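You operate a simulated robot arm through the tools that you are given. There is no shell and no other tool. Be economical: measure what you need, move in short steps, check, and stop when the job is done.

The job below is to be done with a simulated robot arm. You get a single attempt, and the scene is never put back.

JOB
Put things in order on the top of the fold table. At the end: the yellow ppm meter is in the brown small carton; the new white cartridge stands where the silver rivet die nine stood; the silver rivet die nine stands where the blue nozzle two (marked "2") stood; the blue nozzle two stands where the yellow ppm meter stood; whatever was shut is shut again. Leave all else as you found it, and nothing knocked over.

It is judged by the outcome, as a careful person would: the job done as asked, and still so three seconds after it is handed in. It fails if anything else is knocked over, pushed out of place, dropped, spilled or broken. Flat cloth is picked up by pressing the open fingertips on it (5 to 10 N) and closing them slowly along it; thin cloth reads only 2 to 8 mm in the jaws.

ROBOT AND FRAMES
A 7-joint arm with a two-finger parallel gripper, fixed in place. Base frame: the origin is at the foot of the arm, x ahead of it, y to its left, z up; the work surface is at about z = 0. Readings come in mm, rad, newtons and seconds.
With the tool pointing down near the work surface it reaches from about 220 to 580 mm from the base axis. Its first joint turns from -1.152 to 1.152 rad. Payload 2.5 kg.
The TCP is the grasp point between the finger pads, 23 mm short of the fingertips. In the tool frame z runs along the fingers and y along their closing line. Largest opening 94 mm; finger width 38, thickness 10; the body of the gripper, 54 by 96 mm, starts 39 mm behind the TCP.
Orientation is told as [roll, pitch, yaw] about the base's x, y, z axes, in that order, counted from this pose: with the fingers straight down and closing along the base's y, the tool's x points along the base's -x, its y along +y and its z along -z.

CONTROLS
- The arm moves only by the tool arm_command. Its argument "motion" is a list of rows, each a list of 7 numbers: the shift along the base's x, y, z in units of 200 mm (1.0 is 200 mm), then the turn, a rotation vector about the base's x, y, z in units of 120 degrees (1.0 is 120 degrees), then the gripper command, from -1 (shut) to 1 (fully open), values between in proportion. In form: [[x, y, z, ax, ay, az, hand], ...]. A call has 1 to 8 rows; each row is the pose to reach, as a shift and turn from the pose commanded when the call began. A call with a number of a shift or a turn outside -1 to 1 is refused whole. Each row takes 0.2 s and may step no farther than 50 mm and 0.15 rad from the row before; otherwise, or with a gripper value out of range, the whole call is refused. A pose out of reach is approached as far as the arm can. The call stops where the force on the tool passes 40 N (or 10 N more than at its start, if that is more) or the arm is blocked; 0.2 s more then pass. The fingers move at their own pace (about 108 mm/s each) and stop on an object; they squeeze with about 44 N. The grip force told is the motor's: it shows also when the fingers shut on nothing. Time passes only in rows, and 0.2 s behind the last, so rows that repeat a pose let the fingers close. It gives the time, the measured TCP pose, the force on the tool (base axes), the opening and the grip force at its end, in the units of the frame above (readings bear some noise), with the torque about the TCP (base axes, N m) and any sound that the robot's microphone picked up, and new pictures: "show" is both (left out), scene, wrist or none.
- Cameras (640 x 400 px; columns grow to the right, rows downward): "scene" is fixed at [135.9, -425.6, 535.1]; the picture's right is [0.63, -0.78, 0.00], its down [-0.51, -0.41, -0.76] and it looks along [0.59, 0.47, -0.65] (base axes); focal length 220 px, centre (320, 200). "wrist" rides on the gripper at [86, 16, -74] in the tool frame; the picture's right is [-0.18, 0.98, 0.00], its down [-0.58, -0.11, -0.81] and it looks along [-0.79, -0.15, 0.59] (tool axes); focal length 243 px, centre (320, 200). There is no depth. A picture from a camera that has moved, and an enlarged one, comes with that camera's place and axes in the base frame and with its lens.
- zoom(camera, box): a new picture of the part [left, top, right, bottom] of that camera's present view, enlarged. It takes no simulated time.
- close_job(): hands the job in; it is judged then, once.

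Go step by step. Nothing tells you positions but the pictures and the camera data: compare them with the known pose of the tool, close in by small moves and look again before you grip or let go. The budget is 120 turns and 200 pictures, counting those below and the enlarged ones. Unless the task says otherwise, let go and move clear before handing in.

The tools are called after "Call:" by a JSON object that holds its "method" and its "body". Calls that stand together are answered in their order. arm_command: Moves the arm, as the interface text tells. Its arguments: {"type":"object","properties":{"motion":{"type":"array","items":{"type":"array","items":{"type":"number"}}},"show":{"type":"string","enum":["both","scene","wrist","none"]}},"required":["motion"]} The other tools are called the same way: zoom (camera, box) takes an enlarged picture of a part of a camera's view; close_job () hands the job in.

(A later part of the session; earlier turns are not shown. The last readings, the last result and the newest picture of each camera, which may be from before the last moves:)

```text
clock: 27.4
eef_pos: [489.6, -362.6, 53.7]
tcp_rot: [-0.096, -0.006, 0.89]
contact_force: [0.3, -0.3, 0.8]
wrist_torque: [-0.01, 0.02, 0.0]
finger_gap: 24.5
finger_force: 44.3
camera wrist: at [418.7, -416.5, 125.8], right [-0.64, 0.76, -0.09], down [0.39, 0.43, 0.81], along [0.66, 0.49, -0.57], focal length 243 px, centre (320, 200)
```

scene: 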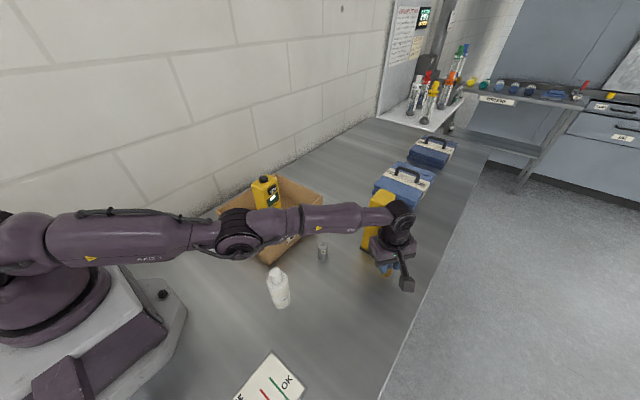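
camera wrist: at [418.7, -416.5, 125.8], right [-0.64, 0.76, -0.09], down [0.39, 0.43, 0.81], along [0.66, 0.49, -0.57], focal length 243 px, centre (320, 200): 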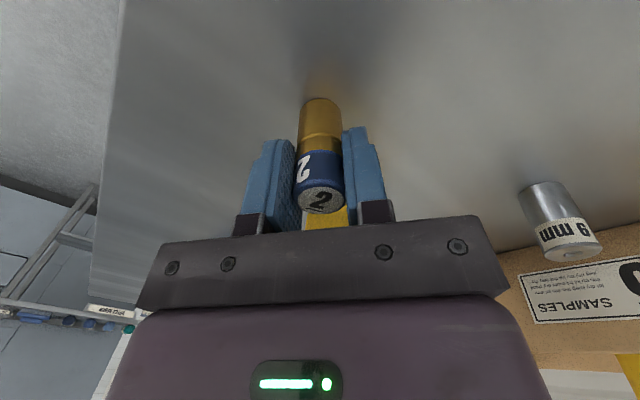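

The nozzle is held (24.5 mm). I lift it straight up, then draw it inward and take out the tilt.

Call:
{"method": "arm_command", "body": {"motion": [[0, 0, 0.05, 0, 0, 0, -1], [-0.01, 0.005, 0.2, 0, 0, 0, -1], [-0.03, 0.015, 0.4, 0, 0, 0, -1], [-0.06, 0.0, 0.6, 0, 0, 0, -1], [-0.15, 0.0, 0.7, 0, 0, 0, -1], [-0.3, 0.0, 0.7, 0.0125, 0.0167, 0, -1], [-0.45, 0.0, 0.7, 0.0265, 0.036, 0, -1], [-0.45, 0.0, 0.7, 0.0265, 0.036, 0, -1]]}}

```text
clock: 29.2
eef_pos: [444.5, -400.4, 199.8]
tcp_rot: [0.002, 0.003, 0.89]
contact_force: [0.2, 0.3, -0.2]
wrist_torque: [0.02, 0.04, -0.01]
finger_gap: 24.4
finger_force: 43.7
out of reach, approached as far as the arm can: row 2, 3, 4, 5, 6, 7, 8
camera wrist: at [377.6, -457.7, 274.9], right [-0.65, 0.76, 0.0], down [0.45, 0.38, 0.81], along [0.61, 0.52, -0.59], focal length 243 px, centre (320, 200)
```

scene: 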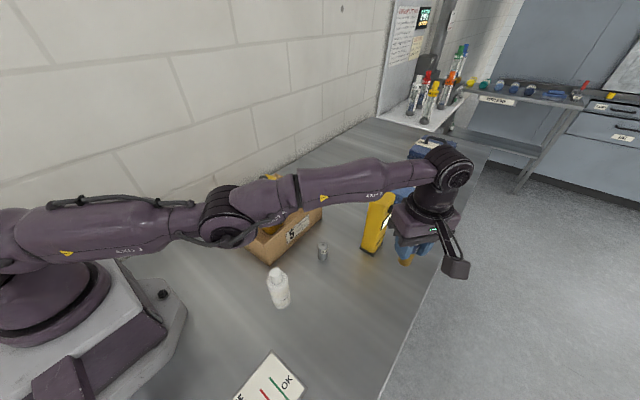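
wrist: 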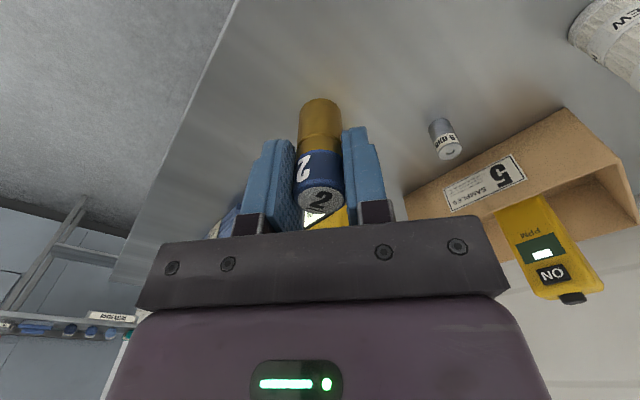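

The nozzle is secure and upright. I move it over the ppm meter's old place at (289, −381).

Call:
{"method": "arm_command", "body": {"motion": [[-0.2, 0.025, 0, 0, 0, 0, -1], [-0.4, 0.05, 0, 0, 0, 0, -1], [-0.6, 0.075, -0.1, 0, 0, 0, -1], [-0.776, 0.097, -0.25, 0, 0, 0, -1], [-0.776, 0.097, -0.45, 0, 0, 0, -1], [-0.776, 0.097, -0.65, 0, 0, 0, -1], [-0.776, 0.097, -0.65, 0, 0, 0, -1]]}}

```text
clock: 30.8
eef_pos: [357.7, -474.3, 55.6]
tcp_rot: [0.001, 0.001, 0.89]
contact_force: [-0.1, -1.0, -0.5]
wrist_torque: [0.02, 0.0, -0.01]
finger_gap: 24.6
finger_force: 43.4
out of reach, approached as far as the arm can: row 1, 2, 3, 4, 5, 6, 7
camera wrist: at [291.1, -531.9, 130.0], right [-0.65, 0.76, 0.0], down [0.45, 0.38, 0.81], along [0.61, 0.52, -0.59], focal length 243 px, centre (320, 200)
```

scene: 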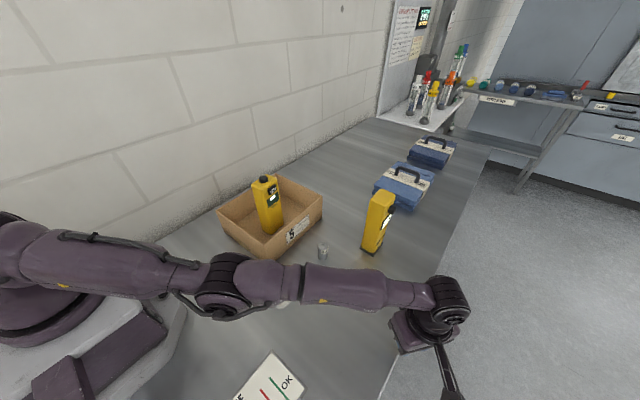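
wrist: 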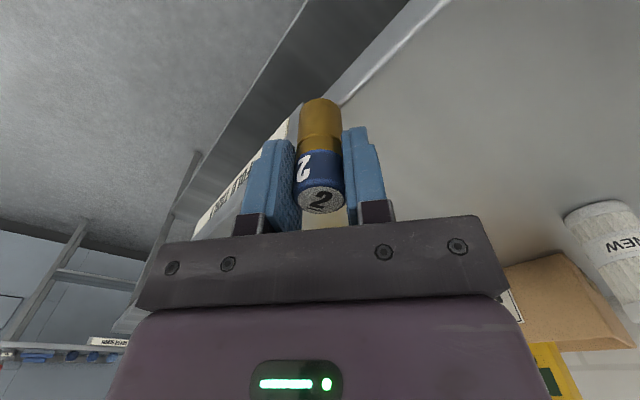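

The arm didn't retract as asked: it stayed stretched at r ≈ 595, while the nozzle is still safely held. I raise it and see how the pose responds.

Call:
{"method": "arm_command", "body": {"motion": [[0, 0, 0.15, 0, 0, 0, -1], [0, 0, 0.3, 0, 0, 0, -1], [0, 0, 0.5, 0, 0, 0, -1], [0, 0, 0.7, 0, 0, 0, -1], [0, 0, 0.9, 0, 0, 0, -1], [0, 0, 0.9, 0, 0, 0, -1]], "show": "none"}}

```text
clock: 32.2
eef_pos: [357.7, -472.2, 235.8]
tcp_rot: [0.004, -0.001, 0.89]
contact_force: [-0.2, -0.5, -0.7]
wrist_torque: [0.02, 0.0, 0.01]
finger_gap: 24.5
finger_force: 43.9
out of reach, approached as far as the arm can: row 1, 2, 3, 4
```

It's back within reach at this height. Now I try retracting in small radial steps.

Call:
{"method": "arm_command", "body": {"motion": [[-0.04, 0.055, 0.05, 0, 0, 0, -1], [-0.08, 0.11, 0.1, 0, 0, 0, -1], [-0.15, 0.2, 0.15, 0, 0, 0, -1], [-0.15, 0.2, 0.15, 0, 0, 0, -1]], "show": "none"}}

```text
clock: 33.2
eef_pos: [355.6, -467.1, 274.1]
tcp_rot: [0.003, 0.0, 0.89]
contact_force: [-0.1, -0.2, -1.3]
wrist_torque: [0.04, 0.0, -0.04]
finger_gap: 24.7
finger_force: 43.8
out of reach, approached as far as the arm can: row 1, 2, 3, 4
```

Still stuck near the stretched boundary. I'll look at the arm's configuration.

Call:
{"method": "arm_command", "body": {"motion": [[0, 0, 0.1, 0, 0, 0, -1], [0, 0, 0.3, 0, 0, 0, -1], [0, 0, 0.5, 0, 0, 0, -1], [0, 0, 0.5, 0, 0, 0, -1]]}}

```text
clock: 34.2
eef_pos: [335.1, -449.4, 361.7]
tcp_rot: [0.002, 0.0, 0.89]
contact_force: [0.5, 0.7, -2.1]
wrist_torque: [-0.03, -0.04, 0.0]
finger_gap: 24.9
finger_force: 43.8
out of reach, approached as far as the arm can: row 1, 2, 3, 4
camera wrist: at [268.3, -506.8, 436.2], right [-0.65, 0.76, 0.0], down [0.45, 0.38, 0.81], along [0.61, 0.52, -0.59], focal length 243 px, centre (320, 200)
```

scene: 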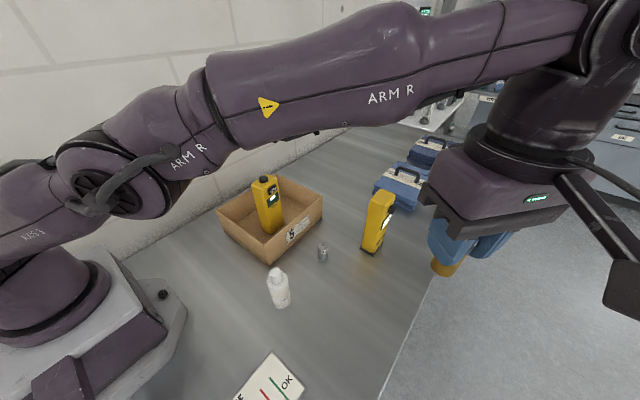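
wrist: 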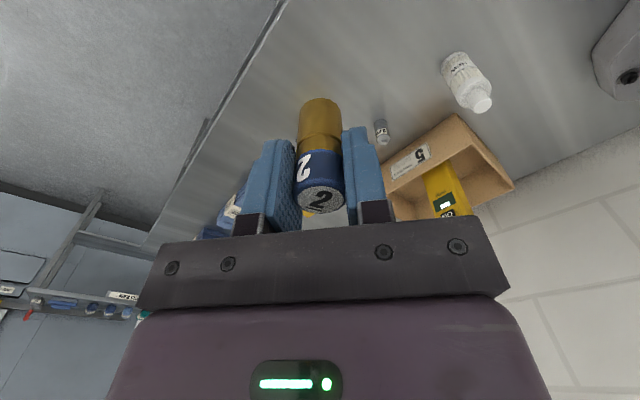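

The arm is stretched straight (TCP on a sphere of radius ~600 about (0,0,150)). I'll command a purely radial 3-D retraction toward that centre and hold it, to make the elbow bend.

Call:
{"method": "arm_command", "body": {"motion": [[-0.12, 0.16, -0.076, 0, 0, 0, -1], [-0.24, 0.32, -0.15, 0, 0, 0, -1], [-0.36, 0.48, -0.225, 0, 0, 0, -1], [-0.42, 0.56, -0.265, 0, 0, 0, -1], [-0.42, 0.56, -0.265, 0, 0, 0, -1], [-0.42, 0.56, -0.265, 0, 0, 0, -1], [-0.42, 0.56, -0.265, 0, 0, 0, -1], [-0.42, 0.56, -0.265, 0, 0, 0, -1]], "show": "none"}}

```text
clock: 36.0
eef_pos: [250.1, -337.3, 306.3]
tcp_rot: [0.001, 0.002, 0.89]
contact_force: [-0.3, -0.2, -0.5]
wrist_torque: [0.01, -0.02, 0.0]
finger_gap: 24.5
finger_force: 44.3
```

That freed the elbow. Now I move over the meter's old place and lower partway, with a check on the nozzle.

Call:
{"method": "arm_command", "body": {"motion": [[0.1, -0.11, 0, 0, 0, 0, -1], [0.196, -0.219, -0.1, 0, 0, 0, -1], [0.196, -0.219, -0.3, 0, 0, 0, -1], [0.196, -0.219, -0.5, 0, 0, 0, -1], [0.196, -0.219, -0.7, 0, 0, 0, -1], [0.196, -0.219, -0.9, 0, 0, 0, -1], [0.196, -0.219, -1.0, 0, 0, 0, -1], [0.196, -0.219, -1.0, 0, 0, 0, -1]]}}

```text
clock: 37.8
eef_pos: [290.2, -381.2, 106.6]
tcp_rot: [0.002, 0.0, 0.89]
contact_force: [-0.6, 0.3, -1.7]
wrist_torque: [-0.03, 0.0, -0.02]
finger_gap: 24.5
finger_force: 44.4
camera wrist: at [223.4, -438.2, 180.7], right [-0.65, 0.76, 0.0], down [0.45, 0.38, 0.81], along [0.61, 0.52, -0.59], focal length 243 px, centre (320, 200)
```

scene: 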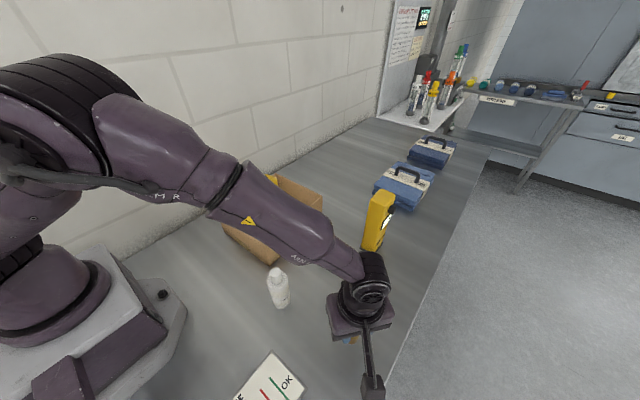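
wrist: 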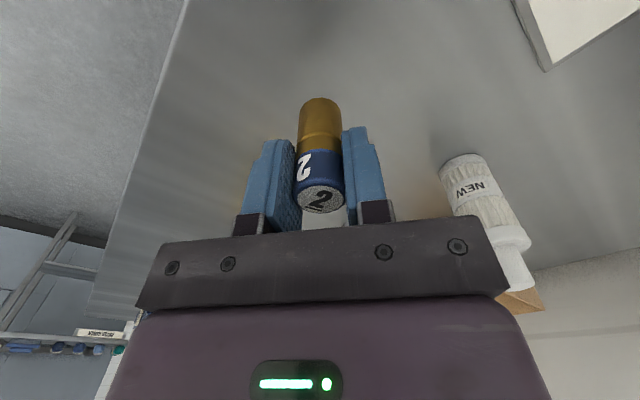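

The nozzle hangs centred at about (290, −381). I lower to just above the surface, then feel for contact.

Call:
{"method": "arm_command", "body": {"motion": [[0, 0, -0.12, 0, 0, 0, -1], [0, 0, -0.23, 0, 0, 0, -1], [0, 0, -0.25, 0, 0, 0, -1], [0, 0, -0.25, 0, 0, 0, -1]], "show": "none"}}

Call:
{"method": "arm_command", "body": {"motion": [[0, 0, -0.005, 0, 0, 0, -1], [0, 0, -0.01, 0, 0, 0, -1], [0, 0, -0.01, 0, 0, 0, -1]], "show": "wrist"}}

```text
clock: 38.8
eef_pos: [290.0, -379.2, 56.3]
tcp_rot: [0.002, 0.0, 0.891]
contact_force: [-0.2, 0.8, -0.8]
wrist_torque: [-0.01, -0.01, 0.04]
finger_gap: 24.6
finger_force: 44.0
```

```text
clock: 39.6
eef_pos: [289.7, -380.9, 54.8]
tcp_rot: [0.002, 0.002, 0.891]
contact_force: [-0.5, -0.5, -0.2]
wrist_torque: [-0.02, -0.01, 0.01]
finger_gap: 24.7
finger_force: 43.8
camera wrist: at [222.9, -437.8, 129.8], right [-0.65, 0.76, 0.0], down [0.45, 0.38, 0.81], along [0.61, 0.52, -0.59], focal length 243 px, centre (320, 200)
```

wrist: 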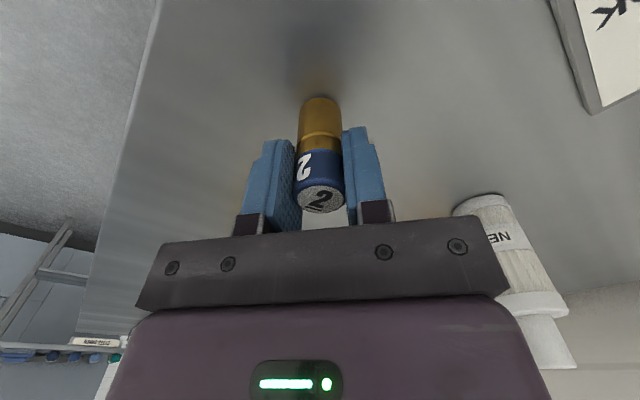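

Call:
{"method": "arm_command", "body": {"motion": [[0, 0, -0.005, 0, 0, 0, -1], [0, 0, -0.01, 0, 0, 0, -1], [0, 0, -0.01, 0, 0, 0, -1]], "show": "none"}}

```text
clock: 40.4
eef_pos: [289.4, -380.4, 54.0]
tcp_rot: [0.002, 0.0, 0.889]
contact_force: [0.0, 0.1, -0.5]
wrist_torque: [-0.03, 0.03, -0.03]
finger_gap: 24.3
finger_force: 43.9
```

No contact yet; I continue in 1 mm steps.

Call:
{"method": "arm_command", "body": {"motion": [[0, 0, -0.005, 0, 0, 0, -1], [0, 0, -0.01, 0, 0, 0, -1], [0, 0, -0.01, 0, 0, 0, -1]], "show": "none"}}

```text
clock: 41.2
eef_pos: [289.4, -380.3, 52.3]
tcp_rot: [-0.001, 0.001, 0.889]
contact_force: [-5.7, 8.4, 28.8]
wrist_torque: [0.55, 0.27, 0.0]
finger_gap: 24.4
finger_force: 43.5
```

The nozzle has touched down. I ease off, open, and rise.

Call:
{"method": "arm_command", "body": {"motion": [[0, 0, 0.005, 0, 0, 0, -1], [0, 0, 0.005, 0, 0, 0, -0.35], [0, 0, 0.005, 0, 0, 0, 0], [0, 0, 0.005, 0, 0, 0, 0.35], [0, 0, 0.005, 0, 0, 0, 0.35]], "show": "wrist"}}

```text
clock: 42.4
eef_pos: [289.6, -380.9, 52.0]
tcp_rot: [0.002, 0.002, 0.89]
contact_force: [0.4, -0.4, 0.5]
wrist_torque: [-0.02, 0.0, 0.0]
finger_gap: 63.3
finger_force: 0.0
camera wrist: at [222.8, -438.0, 126.7], right [-0.65, 0.76, 0.0], down [0.45, 0.38, 0.81], along [0.61, 0.52, -0.59], focal length 243 px, centre (320, 200)
```

wrist: 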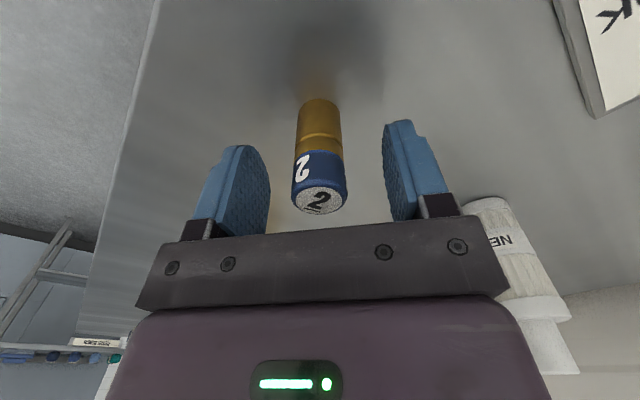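

The nozzle stands where the meter was. I rise and go above the die at about (430, −204).

Call:
{"method": "arm_command", "body": {"motion": [[0, 0, 0.15, 0, 0, 0, 0.35], [0, 0, 0.38, 0, 0, 0, 0.35], [0, 0, 0.6, 0, 0, 0, 0.35], [0.15, 0.18, 0.6, 0, 0, 0, 0.35], [0.3, 0.36, 0.6, 0, 0, 0, 0.35], [0.45, 0.54, 0.6, 0, 0, 0, 0.35], [0.6, 0.72, 0.6, 0, 0, 0, 0.35], [0.6, 0.72, 0.6, 0, 0, 0, 0.35]]}}

```text
clock: 44.2
eef_pos: [412.5, -236.0, 173.1]
tcp_rot: [0.001, 0.001, 0.889]
contact_force: [-0.2, -0.3, -0.1]
wrist_torque: [-0.02, -0.01, -0.01]
finger_gap: 63.6
finger_force: 0.0
camera wrist: at [344.8, -294.3, 247.0], right [-0.65, 0.76, 0.0], down [0.45, 0.38, 0.81], along [0.61, 0.52, -0.59], focal length 243 px, centre (320, 200)
```

scene: 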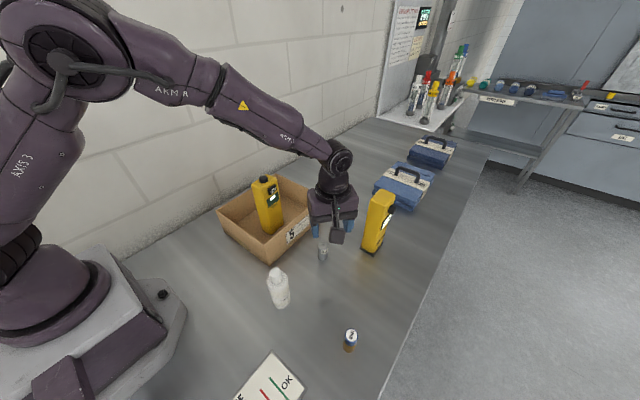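
wrist: 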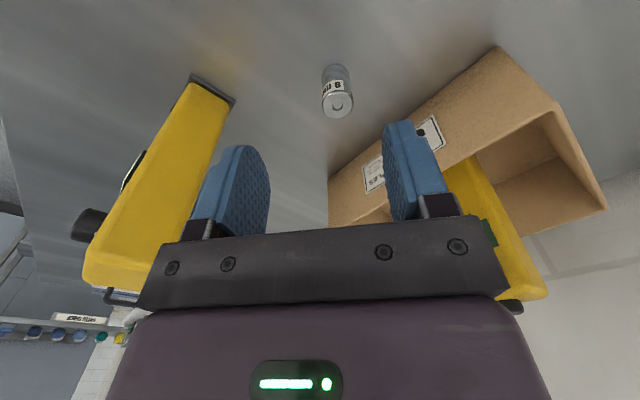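

The die's top centre measures about (429, −203). I move over it and down to z ≈ 100 for a check.

Call:
{"method": "arm_command", "body": {"motion": [[0.04, 0.08, 0, 0, 0, 0, 0.35], [0.083, 0.165, 0, 0, 0, 0, 0.35], [0.083, 0.165, -0.2, 0, 0, 0, 0.35], [0.083, 0.165, -0.365, 0, 0, 0, 0.35], [0.083, 0.165, -0.365, 0, 0, 0, 0.35]], "show": "wrist"}}

Call:
{"method": "zoom", "body": {"camera": "wrist", "box": [240, 60, 400, 160]}}

```text
clock: 45.4
eef_pos: [426.9, -203.8, 98.0]
tcp_rot: [0.001, 0.001, 0.889]
contact_force: [0.0, 0.3, -0.4]
wrist_torque: [0.01, 0.0, 0.0]
finger_gap: 63.4
finger_force: 0.0
camera wrist: at [359.9, -261.3, 173.5], right [-0.65, 0.76, 0.0], down [0.45, 0.38, 0.81], along [0.61, 0.52, -0.59], focal length 243 px, centre (320, 200)
```

wrist: 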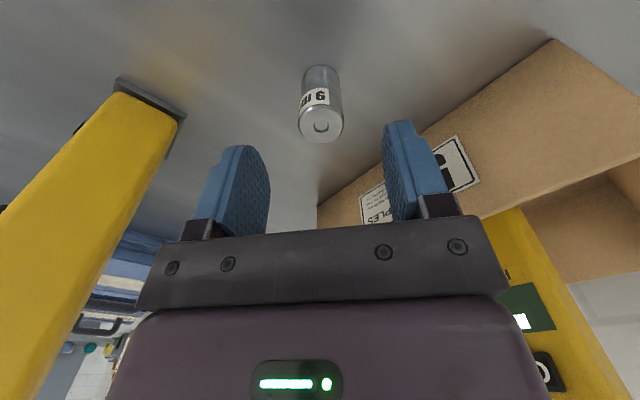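

```text
4.00 times, centred on (320, 110) of wrist
camera zoom: at [359.9, -261.3, 173.5], right [-0.65, 0.76, 0.0], down [0.45, 0.38, 0.81], along [0.61, 0.52, -0.59], focal length 970 px, centre (320, 560)
```

zoom: 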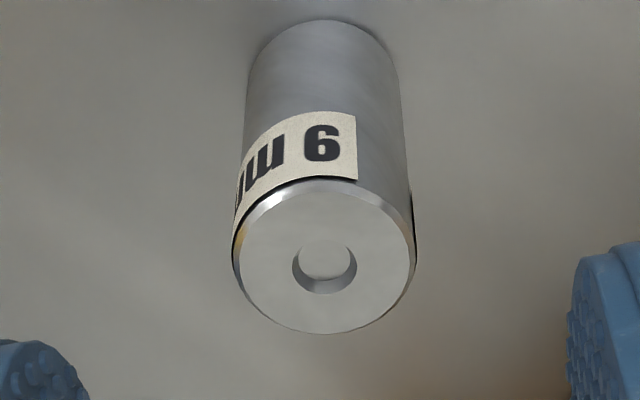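

The die is at (430, −202), about 50 mm tall and 26 mm wide. I descend to z ≈ 42 and check.

Call:
{"method": "arm_command", "body": {"motion": [[0.005, 0.005, -0.1, 0, 0, 0, 0.35], [0.005, 0.005, -0.2, 0, 0, 0, 0.35], [0.005, 0.005, -0.29, 0, 0, 0, 0.35], [0.005, 0.005, -0.29, 0, 0, 0, 0.35]], "show": "wrist"}}

```text
clock: 46.4
eef_pos: [427.7, -204.1, 41.3]
tcp_rot: [0.002, 0.002, 0.892]
contact_force: [-0.2, 1.2, 0.1]
wrist_torque: [0.06, 0.01, 0.02]
finger_gap: 63.5
finger_force: 0.0
camera wrist: at [360.6, -260.5, 115.5], right [-0.65, 0.76, 0.0], down [0.45, 0.38, 0.81], along [0.61, 0.52, -0.59], focal length 243 px, centre (320, 200)
```

wrist: 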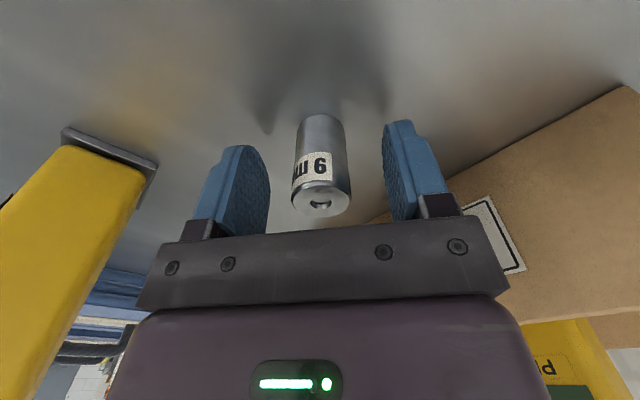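

Well centred. Closing on the die.

Call:
{"method": "arm_command", "body": {"motion": [[0, 0, 0, 0, 0, 0, 0], [0, 0, 0, 0, 0, 0, -0.3], [0, 0, 0, 0, 0, 0, -0.42], [0, 0, 0, 0, 0, 0, -1], [0, 0, 0, 0, 0, 0, -1], [0, 0, 0, 0, 0, 0, -1]], "show": "wrist"}}

```text
clock: 47.8
eef_pos: [426.9, -202.7, 41.6]
tcp_rot: [0.002, 0.002, 0.89]
contact_force: [0.3, -0.4, 0.3]
wrist_torque: [-0.01, -0.01, 0.01]
finger_gap: 27.4
finger_force: 44.2
camera wrist: at [360.5, -260.6, 115.8], right [-0.65, 0.76, 0.0], down [0.45, 0.38, 0.81], along [0.61, 0.52, -0.59], focal length 243 px, centre (320, 200)
```

wrist: 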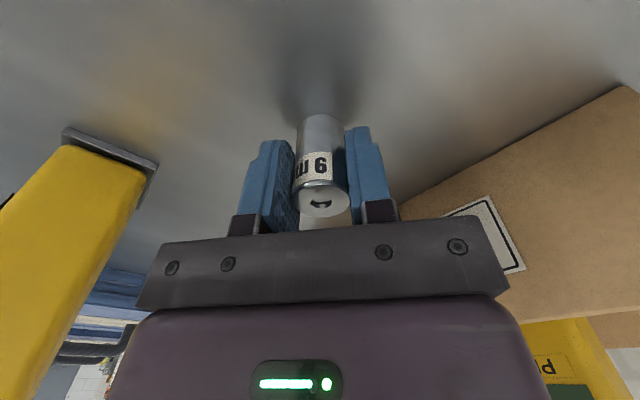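

The die is held (27.4 mm). I lift it, then go around the damp tester via (420, −340) at z ≈ 200.

Call:
{"method": "arm_command", "body": {"motion": [[0, 0, 0.1, 0, 0, 0, -1], [0, 0, 0.3, 0, 0, 0, -1], [0, 0, 0.5, 0, 0, 0, -1], [0, 0, 0.7, 0, 0, 0, -1], [-0.02, -0.15, 0.8, 0, 0, 0, -1], [-0.04, -0.38, 0.8, 0, 0, 0, -1], [-0.04, -0.6, 0.8, 0, 0, 0, -1], [-0.04, -0.68, 0.8, 0, 0, 0, -1]], "show": "wrist"}}

```text
clock: 49.6
eef_pos: [418.7, -340.8, 201.9]
tcp_rot: [0.003, 0.001, 0.89]
contact_force: [-0.1, 0.9, -2.0]
wrist_torque: [-0.02, 0.01, -0.04]
finger_gap: 27.4
finger_force: 43.6
camera wrist: at [352.5, -397.0, 275.6], right [-0.65, 0.76, 0.0], down [0.45, 0.38, 0.81], along [0.61, 0.52, -0.59], focal length 243 px, centre (320, 200)
```

wrist: 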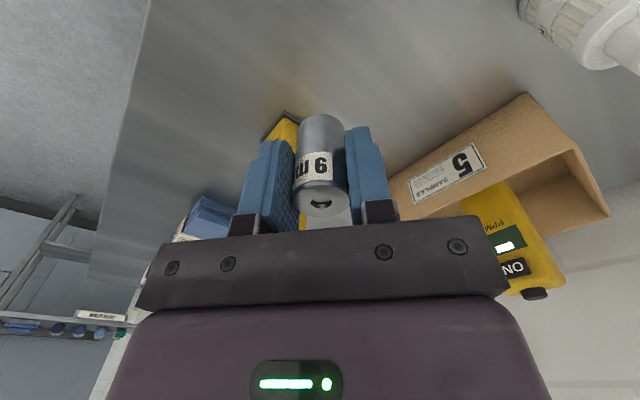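

I descend here in the open, tilt about 5° outward, then move out over the nozzle's old place at z ≈ 100.

Call:
{"method": "arm_command", "body": {"motion": [[0, 0, -0.2, 0, 0, 0, -1], [0, 0, -0.4, -0.0124, -0.0167, 0, -1], [0, 0, -0.5, -0.0248, -0.0335, 0, -1], [0.12, -0.04, -0.5, -0.0248, -0.0335, 0, -1], [0.24, -0.075, -0.5, -0.0248, -0.0335, 0, -1], [0.336, -0.105, -0.5, -0.0248, -0.0335, 0, -1], [0.336, -0.105, -0.5, -0.0248, -0.0335, 0, -1]]}}

```text
clock: 51.2
eef_pos: [488.1, -360.0, 99.5]
tcp_rot: [-0.086, -0.003, 0.892]
contact_force: [-0.7, -1.1, -1.8]
wrist_torque: [0.05, -0.01, 0.01]
finger_gap: 27.2
finger_force: 43.8
camera wrist: at [415.5, -413.0, 173.3], right [-0.65, 0.76, -0.08], down [0.4, 0.42, 0.81], along [0.65, 0.49, -0.57], focal length 243 px, centre (320, 200)
```

scene: 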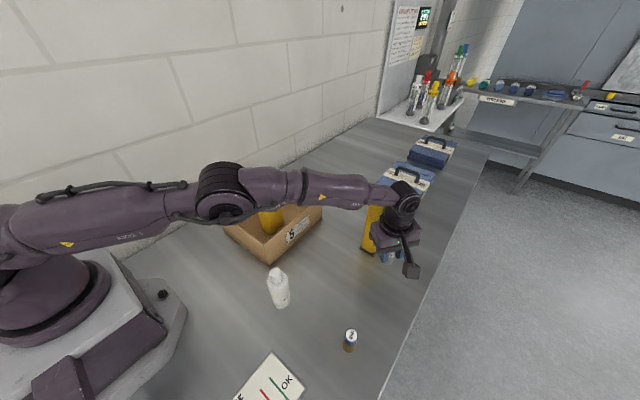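
wrist: 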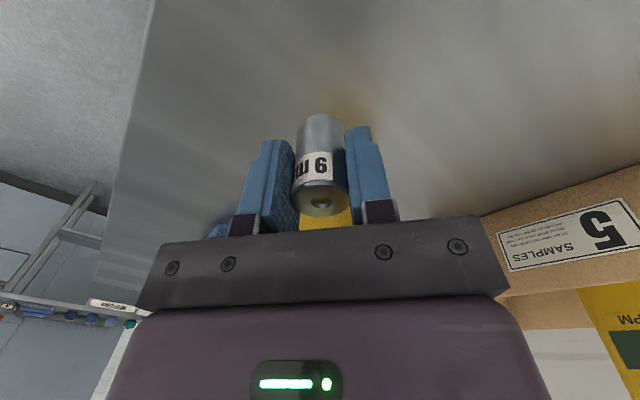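

Position reached with the tilt. Lowering to just above the table.

Call:
{"method": "arm_command", "body": {"motion": [[0, 0, -0.12, 0, 0, 0, -1], [0, 0, -0.22, 0, 0, 0, -1], [0, 0, -0.265, 0, 0, 0, -1], [0, 0, -0.265, 0, 0, 0, -1]], "show": "none"}}

Call:
{"method": "arm_command", "body": {"motion": [[0, 0, -0.005, 0, 0, 0, -1], [0, 0, -0.01, 0, 0, 0, -1], [0, 0, -0.01, 0, 0, 0, -1]]}}

```text
clock: 52.2
eef_pos: [487.0, -358.4, 47.8]
tcp_rot: [-0.086, -0.001, 0.89]
contact_force: [0.5, 0.2, -2.6]
wrist_torque: [-0.02, 0.01, -0.02]
finger_gap: 27.5
finger_force: 44.5
```

```text
clock: 53.0
eef_pos: [487.2, -359.2, 46.8]
tcp_rot: [-0.085, -0.001, 0.889]
contact_force: [-0.5, -0.6, -2.0]
wrist_torque: [-0.02, 0.0, -0.03]
finger_gap: 27.2
finger_force: 44.3
camera wrist: at [414.9, -412.9, 118.9], right [-0.64, 0.76, -0.08], down [0.4, 0.43, 0.81], along [0.65, 0.49, -0.57], focal length 243 px, centre (320, 200)
```

scene: 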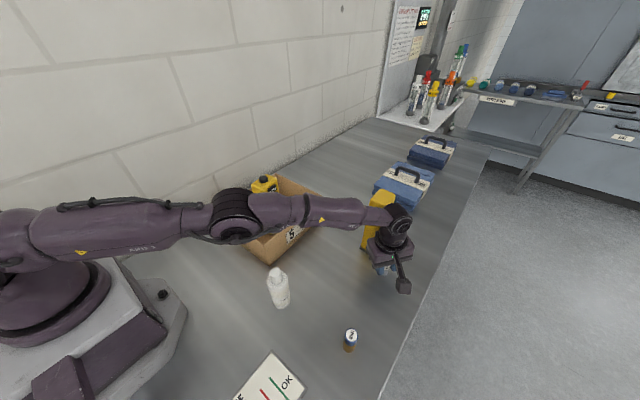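
wrist: 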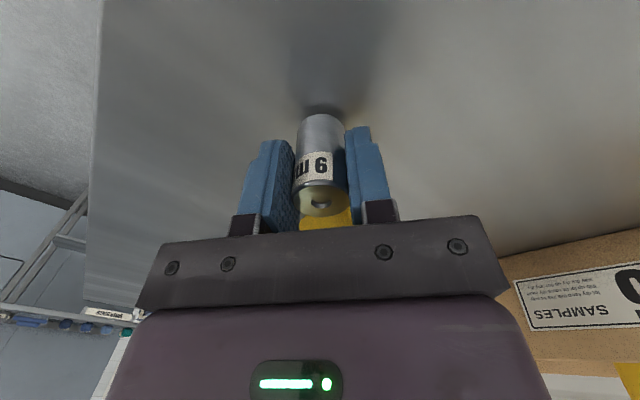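

Nearly touching. I zoom in to compare the die's foot with the nozzle's former foot position.

Call:
{"method": "zoom", "body": {"camera": "wrist", "box": [240, 80, 400, 180]}}

Call:
{"method": "zoom", "body": {"camera": "scene", "box": [360, 240, 408, 290]}}

```text
4.00 times, centred on (320, 130) of wrist
camera zoom: at [414.9, -412.9, 118.9], right [-0.64, 0.76, -0.08], down [0.4, 0.43, 0.81], along [0.65, 0.49, -0.57], focal length 970 px, centre (320, 480)
```

zoom: 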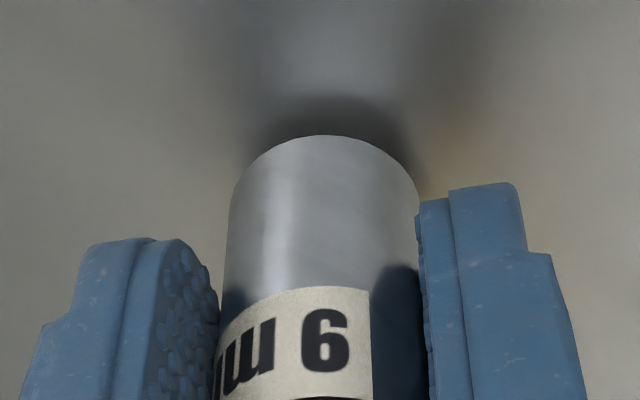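

```text
8.00 times, centred on (384, 265) of scene
camera zoom: at [135.9, -425.6, 535.1], right [0.63, -0.78, 0.0], down [-0.51, -0.41, -0.76], along [0.59, 0.47, -0.65], focal length 1761 px, centre (-192, -320)
```

zoom: 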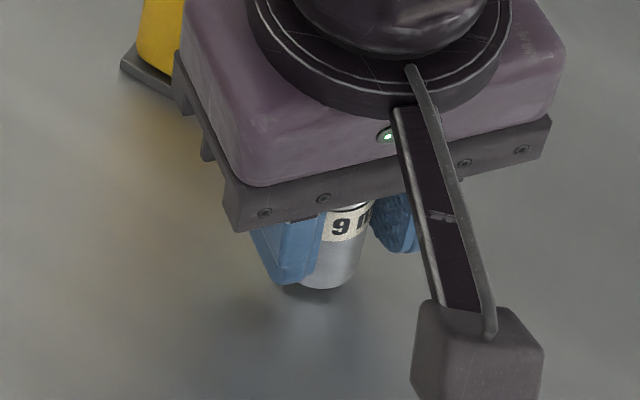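

Call:
{"method": "zoom", "body": {"camera": "scene", "box": [388, 262, 408, 280]}}

```text
16.00 times, centred on (398, 271) of scene
camera zoom: at [135.9, -425.6, 535.1], right [0.63, -0.78, 0.0], down [-0.51, -0.41, -0.76], along [0.59, 0.47, -0.65], focal length 3521 px, centre (-928, -936)
```

zoom: 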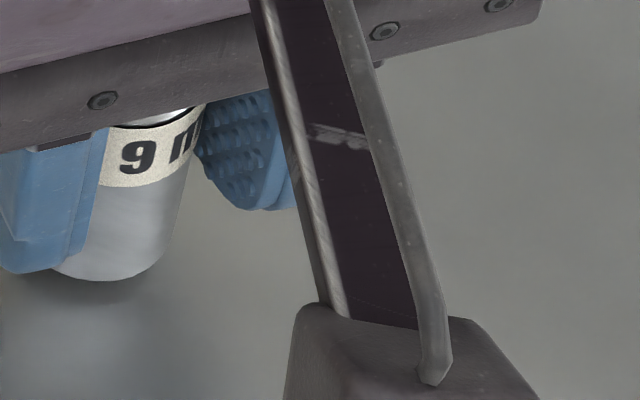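

The die's foot aligns with the nozzle's former foot within about 2 mm. I nudge 1 mm and lower to contact.

Call:
{"method": "arm_command", "body": {"motion": [[-0.006, -0.005, -0.005, 0, 0, 0, -1], [-0.006, -0.005, -0.01, 0, 0, 0, -1], [-0.006, -0.005, -0.015, 0, 0, 0, -1], [-0.006, -0.005, -0.015, 0, 0, 0, -1]], "show": "none"}}

```text
clock: 54.0
eef_pos: [485.9, -361.0, 44.6]
tcp_rot: [-0.085, -0.003, 0.889]
contact_force: [-0.2, 0.3, -1.5]
wrist_torque: [0.02, 0.01, 0.02]
finger_gap: 27.4
finger_force: 44.3
```

Call:
{"method": "arm_command", "body": {"motion": [[0, 0, -0.005, 0, 0, 0, -1], [0, 0, -0.01, 0, 0, 0, -1], [0, 0, -0.01, 0, 0, 0, -1]], "show": "none"}}

```text
clock: 54.8
eef_pos: [485.4, -361.7, 42.2]
tcp_rot: [-0.087, -0.001, 0.892]
contact_force: [-4.4, 1.8, 6.8]
wrist_torque: [0.18, 0.18, 0.03]
finger_gap: 27.2
finger_force: 44.1
```

Contact made at z ≈ 42. I release gradually so that the die settles upright.

Call:
{"method": "arm_command", "body": {"motion": [[0, 0, 0, 0, 0, 0, -0.41], [0, 0, 0, 0, 0, 0, -0.38], [0, 0, 0, 0, 0, 0, -0.34], [0, 0, 0, 0, 0, 0, -0.3], [0, 0, 0, 0, 0, 0, -0.25], [0, 0, 0, 0, 0, 0, -0.1], [0, 0, 0, 0, 0, 0, 0.2], [0, 0, 0, 0, 0, 0, 0.2]], "show": "wrist"}}

```text
clock: 56.6
eef_pos: [485.0, -360.4, 42.2]
tcp_rot: [-0.086, -0.004, 0.891]
contact_force: [-0.3, -0.5, 0.8]
wrist_torque: [0.0, -0.01, 0.04]
finger_gap: 56.5
finger_force: 0.0
camera wrist: at [413.6, -414.3, 113.9], right [-0.64, 0.76, -0.08], down [0.39, 0.43, 0.81], along [0.65, 0.49, -0.57], focal length 243 px, centre (320, 200)
```

wrist: 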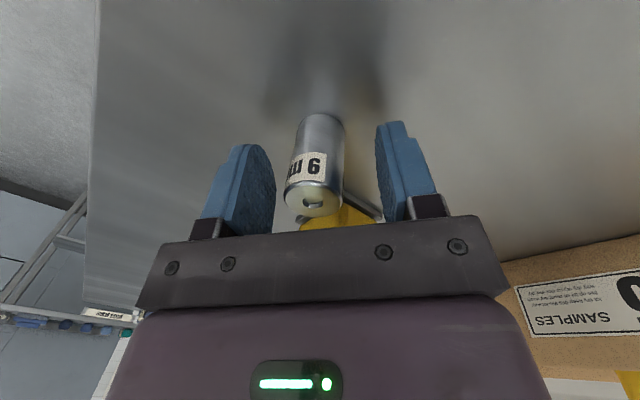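

The die stands upright. I rise straight, then retract radially.

Call:
{"method": "arm_command", "body": {"motion": [[0, 0, 0.1, 0, 0, 0, 0.2], [0, 0, 0.25, 0, 0, 0, 0.2], [0, 0, 0.4, 0, 0, 0, 0.2], [0, 0, 0.55, 0, 0, 0, 0.2], [0, 0, 0.55, 0, 0, 0, 0.2]], "show": "none"}}

Call:
{"method": "arm_command", "body": {"motion": [[-0.1, 0.074, 0, 0, 0, 0, 0.2], [-0.2, 0.148, 0, 0, 0, 0, 0.2], [-0.3, 0.222, 0, 0, 0, 0, 0.2], [-0.4, 0.296, 0, 0, 0, 0, 0.2], [-0.4, 0.296, 0, 0.0124, 0.0167, 0, 0.2], [-0.4, 0.296, 0, 0.0248, 0.0335, 0, 0.2], [-0.4, 0.296, 0, 0.0248, 0.0335, 0, 0.2]]}}

```text
clock: 57.8
eef_pos: [486.0, -360.2, 152.5]
tcp_rot: [-0.086, -0.003, 0.891]
contact_force: [0.2, 1.0, 0.6]
wrist_torque: [-0.01, -0.02, 0.01]
finger_gap: 56.5
finger_force: 0.0
```

```text
clock: 59.4
eef_pos: [405.1, -299.6, 151.5]
tcp_rot: [0.004, 0.002, 0.89]
contact_force: [0.1, 0.4, 0.4]
wrist_torque: [0.01, -0.01, -0.02]
finger_gap: 56.3
finger_force: 0.0
camera wrist: at [338.4, -358.4, 226.0], right [-0.65, 0.76, 0.0], down [0.45, 0.38, 0.81], along [0.61, 0.52, -0.59], focal length 243 px, centre (320, 200)
```

scene: 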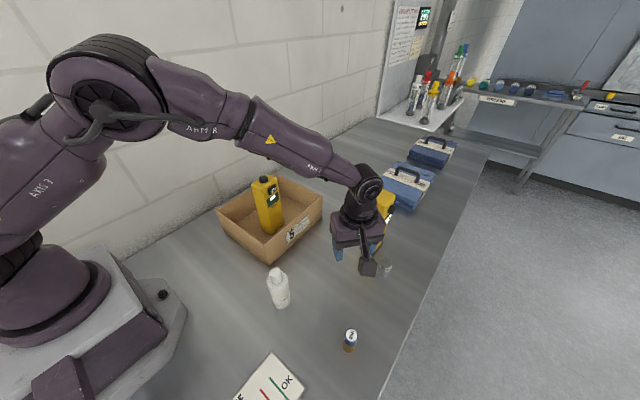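
wrist: 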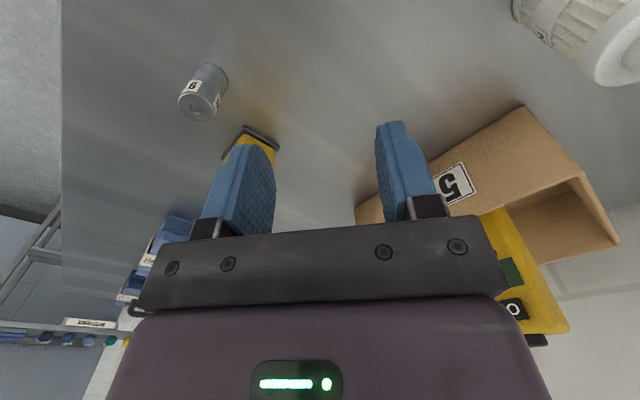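

The retraction worked cleanly. Next is the white cartridge near (263, −210): I raise and move above it with the fingers fully open.

Call:
{"method": "arm_command", "body": {"motion": [[0, 0, 0.2, 0, 0, 0, 0.4], [0, 0, 0.4, 0, 0, 0, 1], [-0.1, 0.06, 0.6, 0, 0, 0, 1], [-0.3, 0.18, 0.65, 0, 0, 0, 1], [-0.5, 0.3, 0.65, 0, 0, 0, 1], [-0.7, 0.42, 0.65, 0, 0, 0, 1], [-0.71, 0.43, 0.65, 0, 0, 0, 1]]}}

```text
clock: 61.0
eef_pos: [262.9, -214.1, 281.4]
tcp_rot: [0.0, 0.0, 0.889]
contact_force: [0.3, 0.0, 0.1]
wrist_torque: [-0.02, 0.0, 0.03]
finger_gap: 94.3
finger_force: 0.0
camera wrist: at [195.8, -272.0, 356.2], right [-0.65, 0.76, 0.0], down [0.45, 0.38, 0.81], along [0.61, 0.52, -0.59], focal length 243 px, centre (320, 200)
```

scene: 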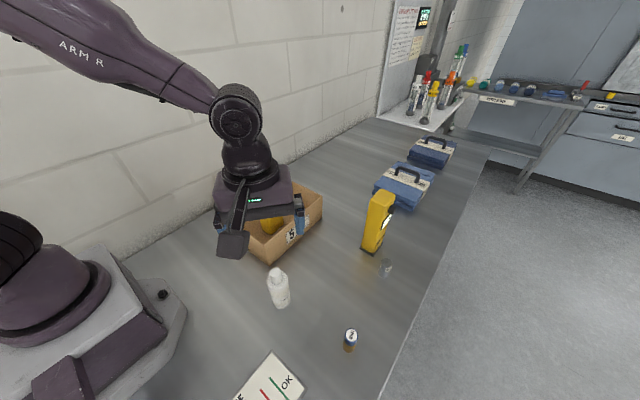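
wrist: 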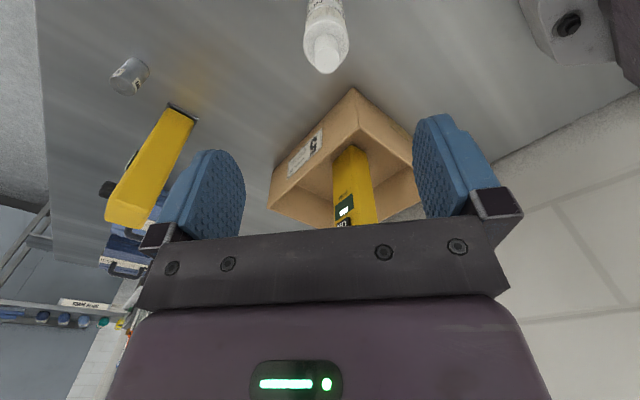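

I zoom on the cartridge, and on the placed die and nozzle.

Call:
{"method": "zoom", "body": {"camera": "wrist", "box": [270, 0, 390, 90]}}

Call:
{"method": "zoom", "body": {"camera": "scene", "box": [300, 180, 460, 280]}}

Call:
{"method": "zoom", "body": {"camera": "scene", "box": [250, 255, 410, 365]}}

```text
4.44 times, centred on (330, 45) of wrist
camera zoom: at [195.8, -272.0, 356.2], right [-0.65, 0.76, 0.0], down [0.45, 0.38, 0.81], along [0.61, 0.52, -0.59], focal length 1078 px, centre (276, 889)
```

zoom: 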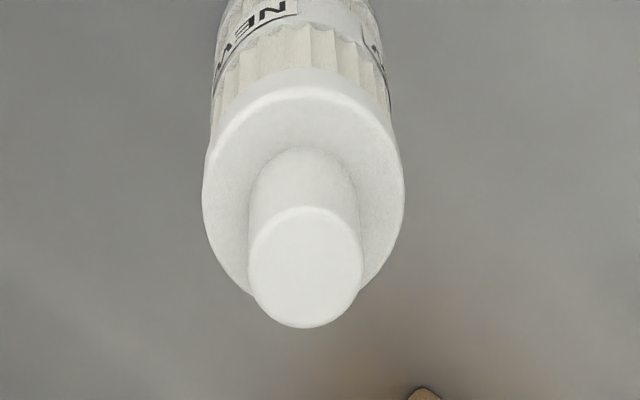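

```text
4.00 times, centred on (380, 230) of scene
camera zoom: at [135.9, -425.5, 535.1], right [0.63, -0.78, 0.0], down [-0.51, -0.41, -0.76], along [0.59, 0.47, -0.65], focal length 880 px, centre (80, 80)
```

zoom: 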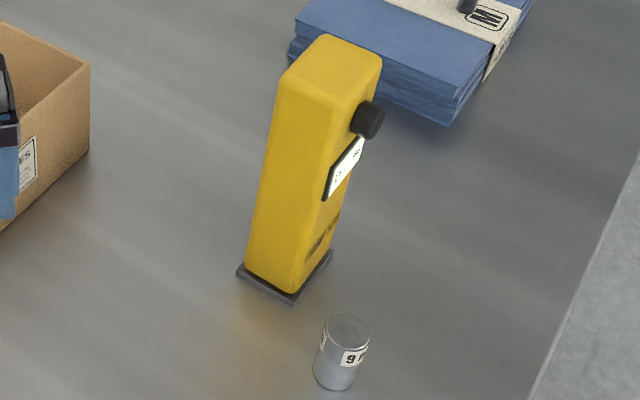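

```text
3.64 times, centred on (330, 310) of scene
camera zoom: at [135.9, -425.5, 535.1], right [0.63, -0.78, 0.0], down [-0.51, -0.41, -0.76], along [0.59, 0.47, -0.65], focal length 800 px, centre (284, -200)
```

zoom: 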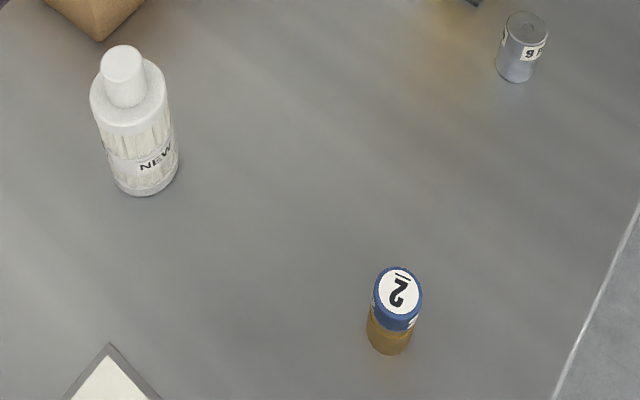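

The die's foot is exactly where the nozzle's was, and nothing else moved. The cartridge's cap top is at about (269, −202, 126), its shoulder at z ≈ 84 with a 45 mm diameter. I descend above it for a check.

Call:
{"method": "arm_command", "body": {"motion": [[0.026, 0.053, -0.15, 0, 0, 0, 1], [0.026, 0.053, -0.35, 0, 0, 0, 1], [0.026, 0.053, -0.55, 0, 0, 0, 1], [0.026, 0.053, -0.6, 0, 0, 0, 1], [0.026, 0.053, -0.6, 0, 0, 0, 1]], "show": "wrist"}}

Call:
{"method": "zoom", "body": {"camera": "wrist", "box": [200, 20, 440, 170]}}

```text
clock: 62.2
eef_pos: [269.5, -205.6, 161.8]
tcp_rot: [0.001, 0.001, 0.889]
contact_force: [0.4, -0.5, -0.1]
wrist_torque: [0.0, -0.01, 0.01]
finger_gap: 93.9
finger_force: 0.1
camera wrist: at [201.9, -262.3, 235.2], right [-0.65, 0.76, 0.0], down [0.45, 0.38, 0.81], along [0.61, 0.52, -0.59], focal length 243 px, centre (320, 200)
```

wrist: 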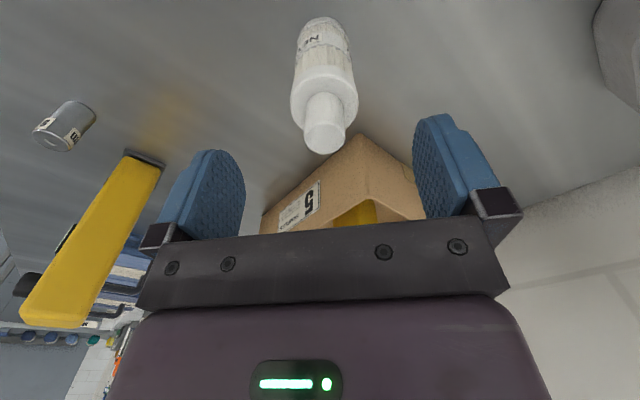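

```text
2.67 times, centred on (320, 95) of wrist
camera zoom: at [201.9, -262.3, 235.2], right [-0.65, 0.76, 0.0], down [0.45, 0.38, 0.81], along [0.61, 0.52, -0.59], focal length 647 px, centre (320, 480)
```

zoom: 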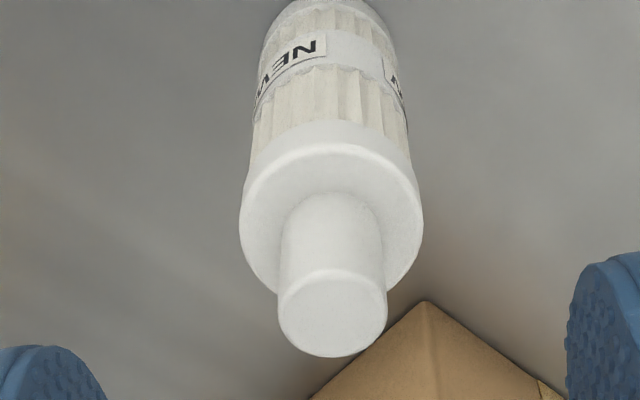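

Confirmed: centre (269.4, −202), cap top 125.5. I descend to z ≈ 94, leaving clearance over the cap.

Call:
{"method": "arm_command", "body": {"motion": [[0.005, 0.01, -0.12, 0, 0, 0, 1], [0.005, 0.01, -0.24, 0, 0, 0, 1], [0.005, 0.01, -0.337, 0, 0, 0, 1], [0.005, 0.01, -0.337, 0, 0, 0, 1]]}}

```text
clock: 63.2
eef_pos: [269.6, -202.2, 92.9]
tcp_rot: [0.0, 0.001, 0.89]
contact_force: [-0.2, 0.1, 0.8]
wrist_torque: [-0.01, -0.02, 0.01]
finger_gap: 93.9
finger_force: 0.0
camera wrist: at [203.2, -260.1, 168.1], right [-0.65, 0.76, 0.0], down [0.45, 0.38, 0.81], along [0.61, 0.52, -0.59], focal length 243 px, centre (320, 200)
```

scene: 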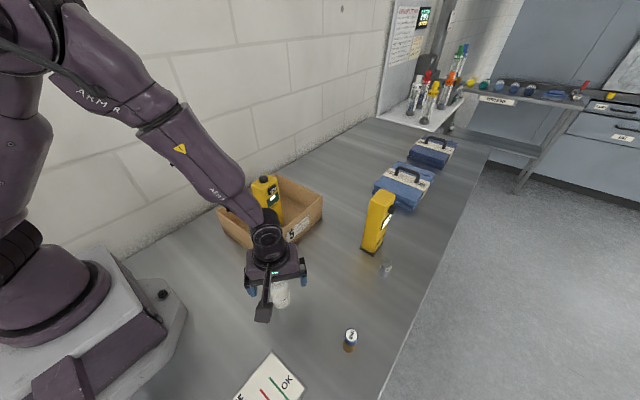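
wrist: 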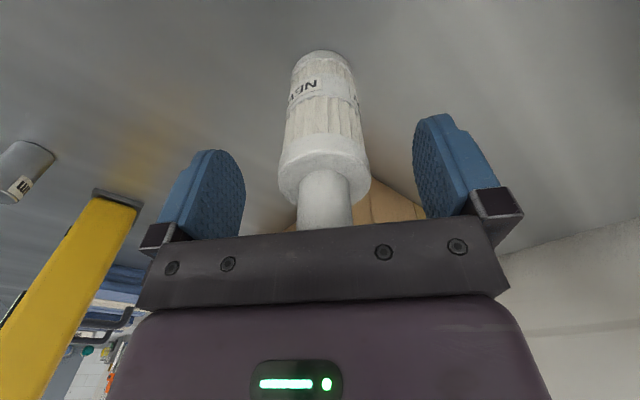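

Fingers straddle the lid section. Closing.

Call:
{"method": "arm_command", "body": {"motion": [[0, 0, 0, 0, 0, 0, 0.4], [0, 0, 0, 0, 0, 0, 0.1], [0, 0, 0, 0, 0, 0, -0.02], [0, 0, 0, 0, 0, 0, -1], [0, 0, 0, 0, 0, 0, -1], [0, 0, 0, 0, 0, 0, -1]], "show": "wrist"}}

```text
clock: 64.6
eef_pos: [269.1, -202.5, 94.5]
tcp_rot: [0.001, 0.0, 0.891]
contact_force: [-0.6, -0.6, 0.0]
wrist_torque: [-0.01, 0.05, 0.0]
finger_gap: 43.5
finger_force: 44.2
camera wrist: at [203.2, -260.1, 168.4], right [-0.65, 0.76, 0.0], down [0.45, 0.38, 0.81], along [0.61, 0.52, -0.59], focal length 243 px, centre (320, 200)
```

wrist: 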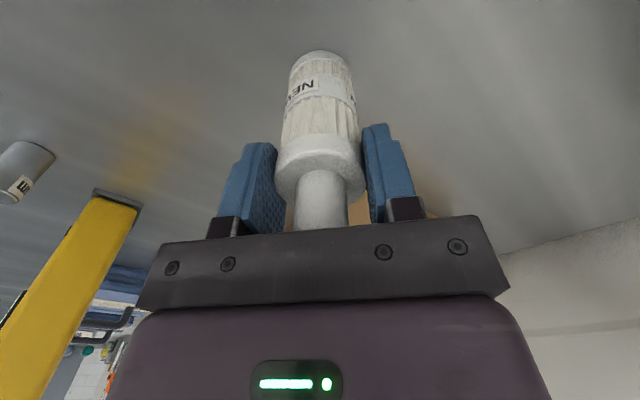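

Held at 43.5 mm. I lift and carry it along y ≈ −202 to above the die's old place at (428.5, −202).

Call:
{"method": "arm_command", "body": {"motion": [[0, 0, 0.08, 0, 0, 0, -1], [0, 0, 0.25, 0, 0, 0, -1], [0.15, 0, 0.35, 0, 0, 0, -1], [0.35, 0, 0.35, 0, 0, 0, -1], [0.55, 0, 0.35, 0, 0, 0, -1], [0.75, 0, 0.35, 0, 0, 0, -1], [0.797, 0, 0.3, 0, 0, 0, -1], [0.797, 0, 0.3, 0, 0, 0, -1]]}}

```text
clock: 66.4
eef_pos: [430.3, -204.7, 155.0]
tcp_rot: [0.001, 0.001, 0.89]
contact_force: [-0.3, 0.1, -1.4]
wrist_torque: [-0.01, 0.01, 0.01]
finger_gap: 43.4
finger_force: 44.1
camera wrist: at [362.9, -261.2, 228.4], right [-0.65, 0.76, 0.0], down [0.45, 0.38, 0.81], along [0.61, 0.52, -0.59], focal length 243 px, centre (320, 200)
```

scene: 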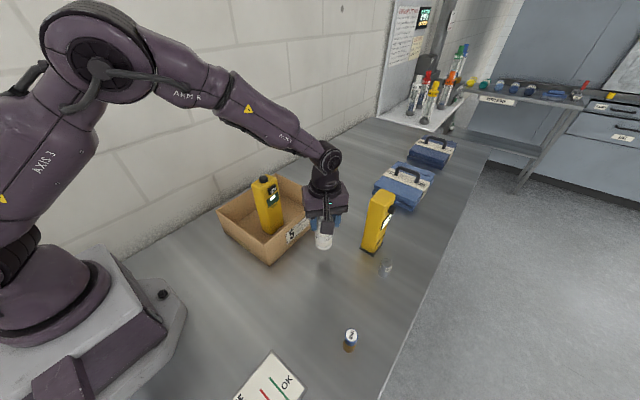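
wrist: 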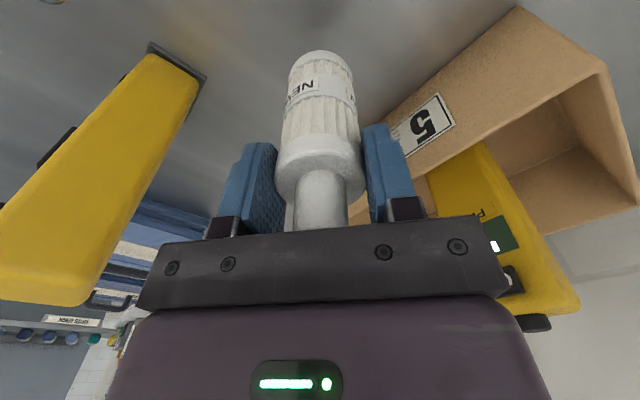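

Aligned with the die's old place within about 1 mm. Lowering to just above the table.

Call:
{"method": "arm_command", "body": {"motion": [[0.002, 0.005, -0.12, 0, 0, 0, -1], [0.002, 0.005, -0.24, 0, 0, 0, -1], [0.002, 0.005, -0.285, 0, 0, 0, -1], [0.002, 0.005, -0.285, 0, 0, 0, -1]], "show": "scene"}}

Call:
{"method": "arm_command", "body": {"motion": [[0, 0, -0.005, 0, 0, 0, -1], [0, 0, -0.01, 0, 0, 0, -1], [0, 0, -0.01, 0, 0, 0, -1]], "show": "none"}}

Call:
{"method": "zoom", "body": {"camera": "scene", "box": [250, 205, 410, 305]}}

```text
clock: 67.4
eef_pos: [430.1, -202.7, 95.9]
tcp_rot: [0.004, 0.001, 0.889]
contact_force: [0.6, -0.1, -1.0]
wrist_torque: [0.02, -0.03, 0.0]
finger_gap: 43.3
finger_force: 43.9
```

scene: 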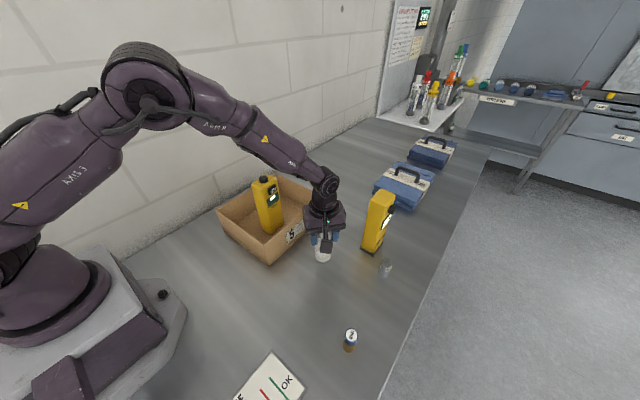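

```text
clock: 68.2
eef_pos: [428.6, -201.2, 94.8]
tcp_rot: [0.001, 0.001, 0.89]
contact_force: [0.5, 0.7, -0.4]
wrist_torque: [0.03, 0.0, -0.03]
finger_gap: 43.5
finger_force: 44.6
```

```text
4.00 times, centred on (330, 255) of scene
camera zoom: at [135.9, -425.6, 535.1], right [0.63, -0.78, 0.0], down [-0.51, -0.41, -0.76], along [0.59, 0.47, -0.65], focal length 880 px, centre (280, -20)
```

zoom: 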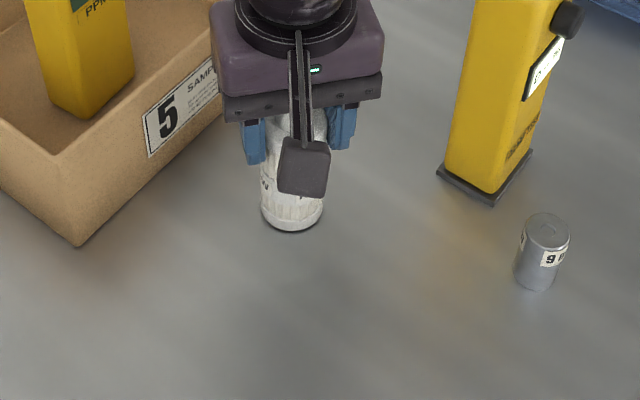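

The cartridge's foot lines up with the die's old foot within ~2 mm. I nudge slightly and lower to contact.

Call:
{"method": "arm_command", "body": {"motion": [[0.005, 0.004, 0, 0, 0, 0, -1], [0.005, 0.004, -0.005, 0, 0, 0, -1], [0.005, 0.004, -0.01, 0, 0, 0, -1], [0.005, 0.004, -0.01, 0, 0, 0, -1]], "show": "none"}}

```text
clock: 69.2
eef_pos: [430.6, -201.1, 93.0]
tcp_rot: [0.001, 0.0, 0.89]
contact_force: [-5.1, 2.3, 14.7]
wrist_torque: [0.19, 0.35, -0.03]
finger_gap: 43.5
finger_force: 44.1
```

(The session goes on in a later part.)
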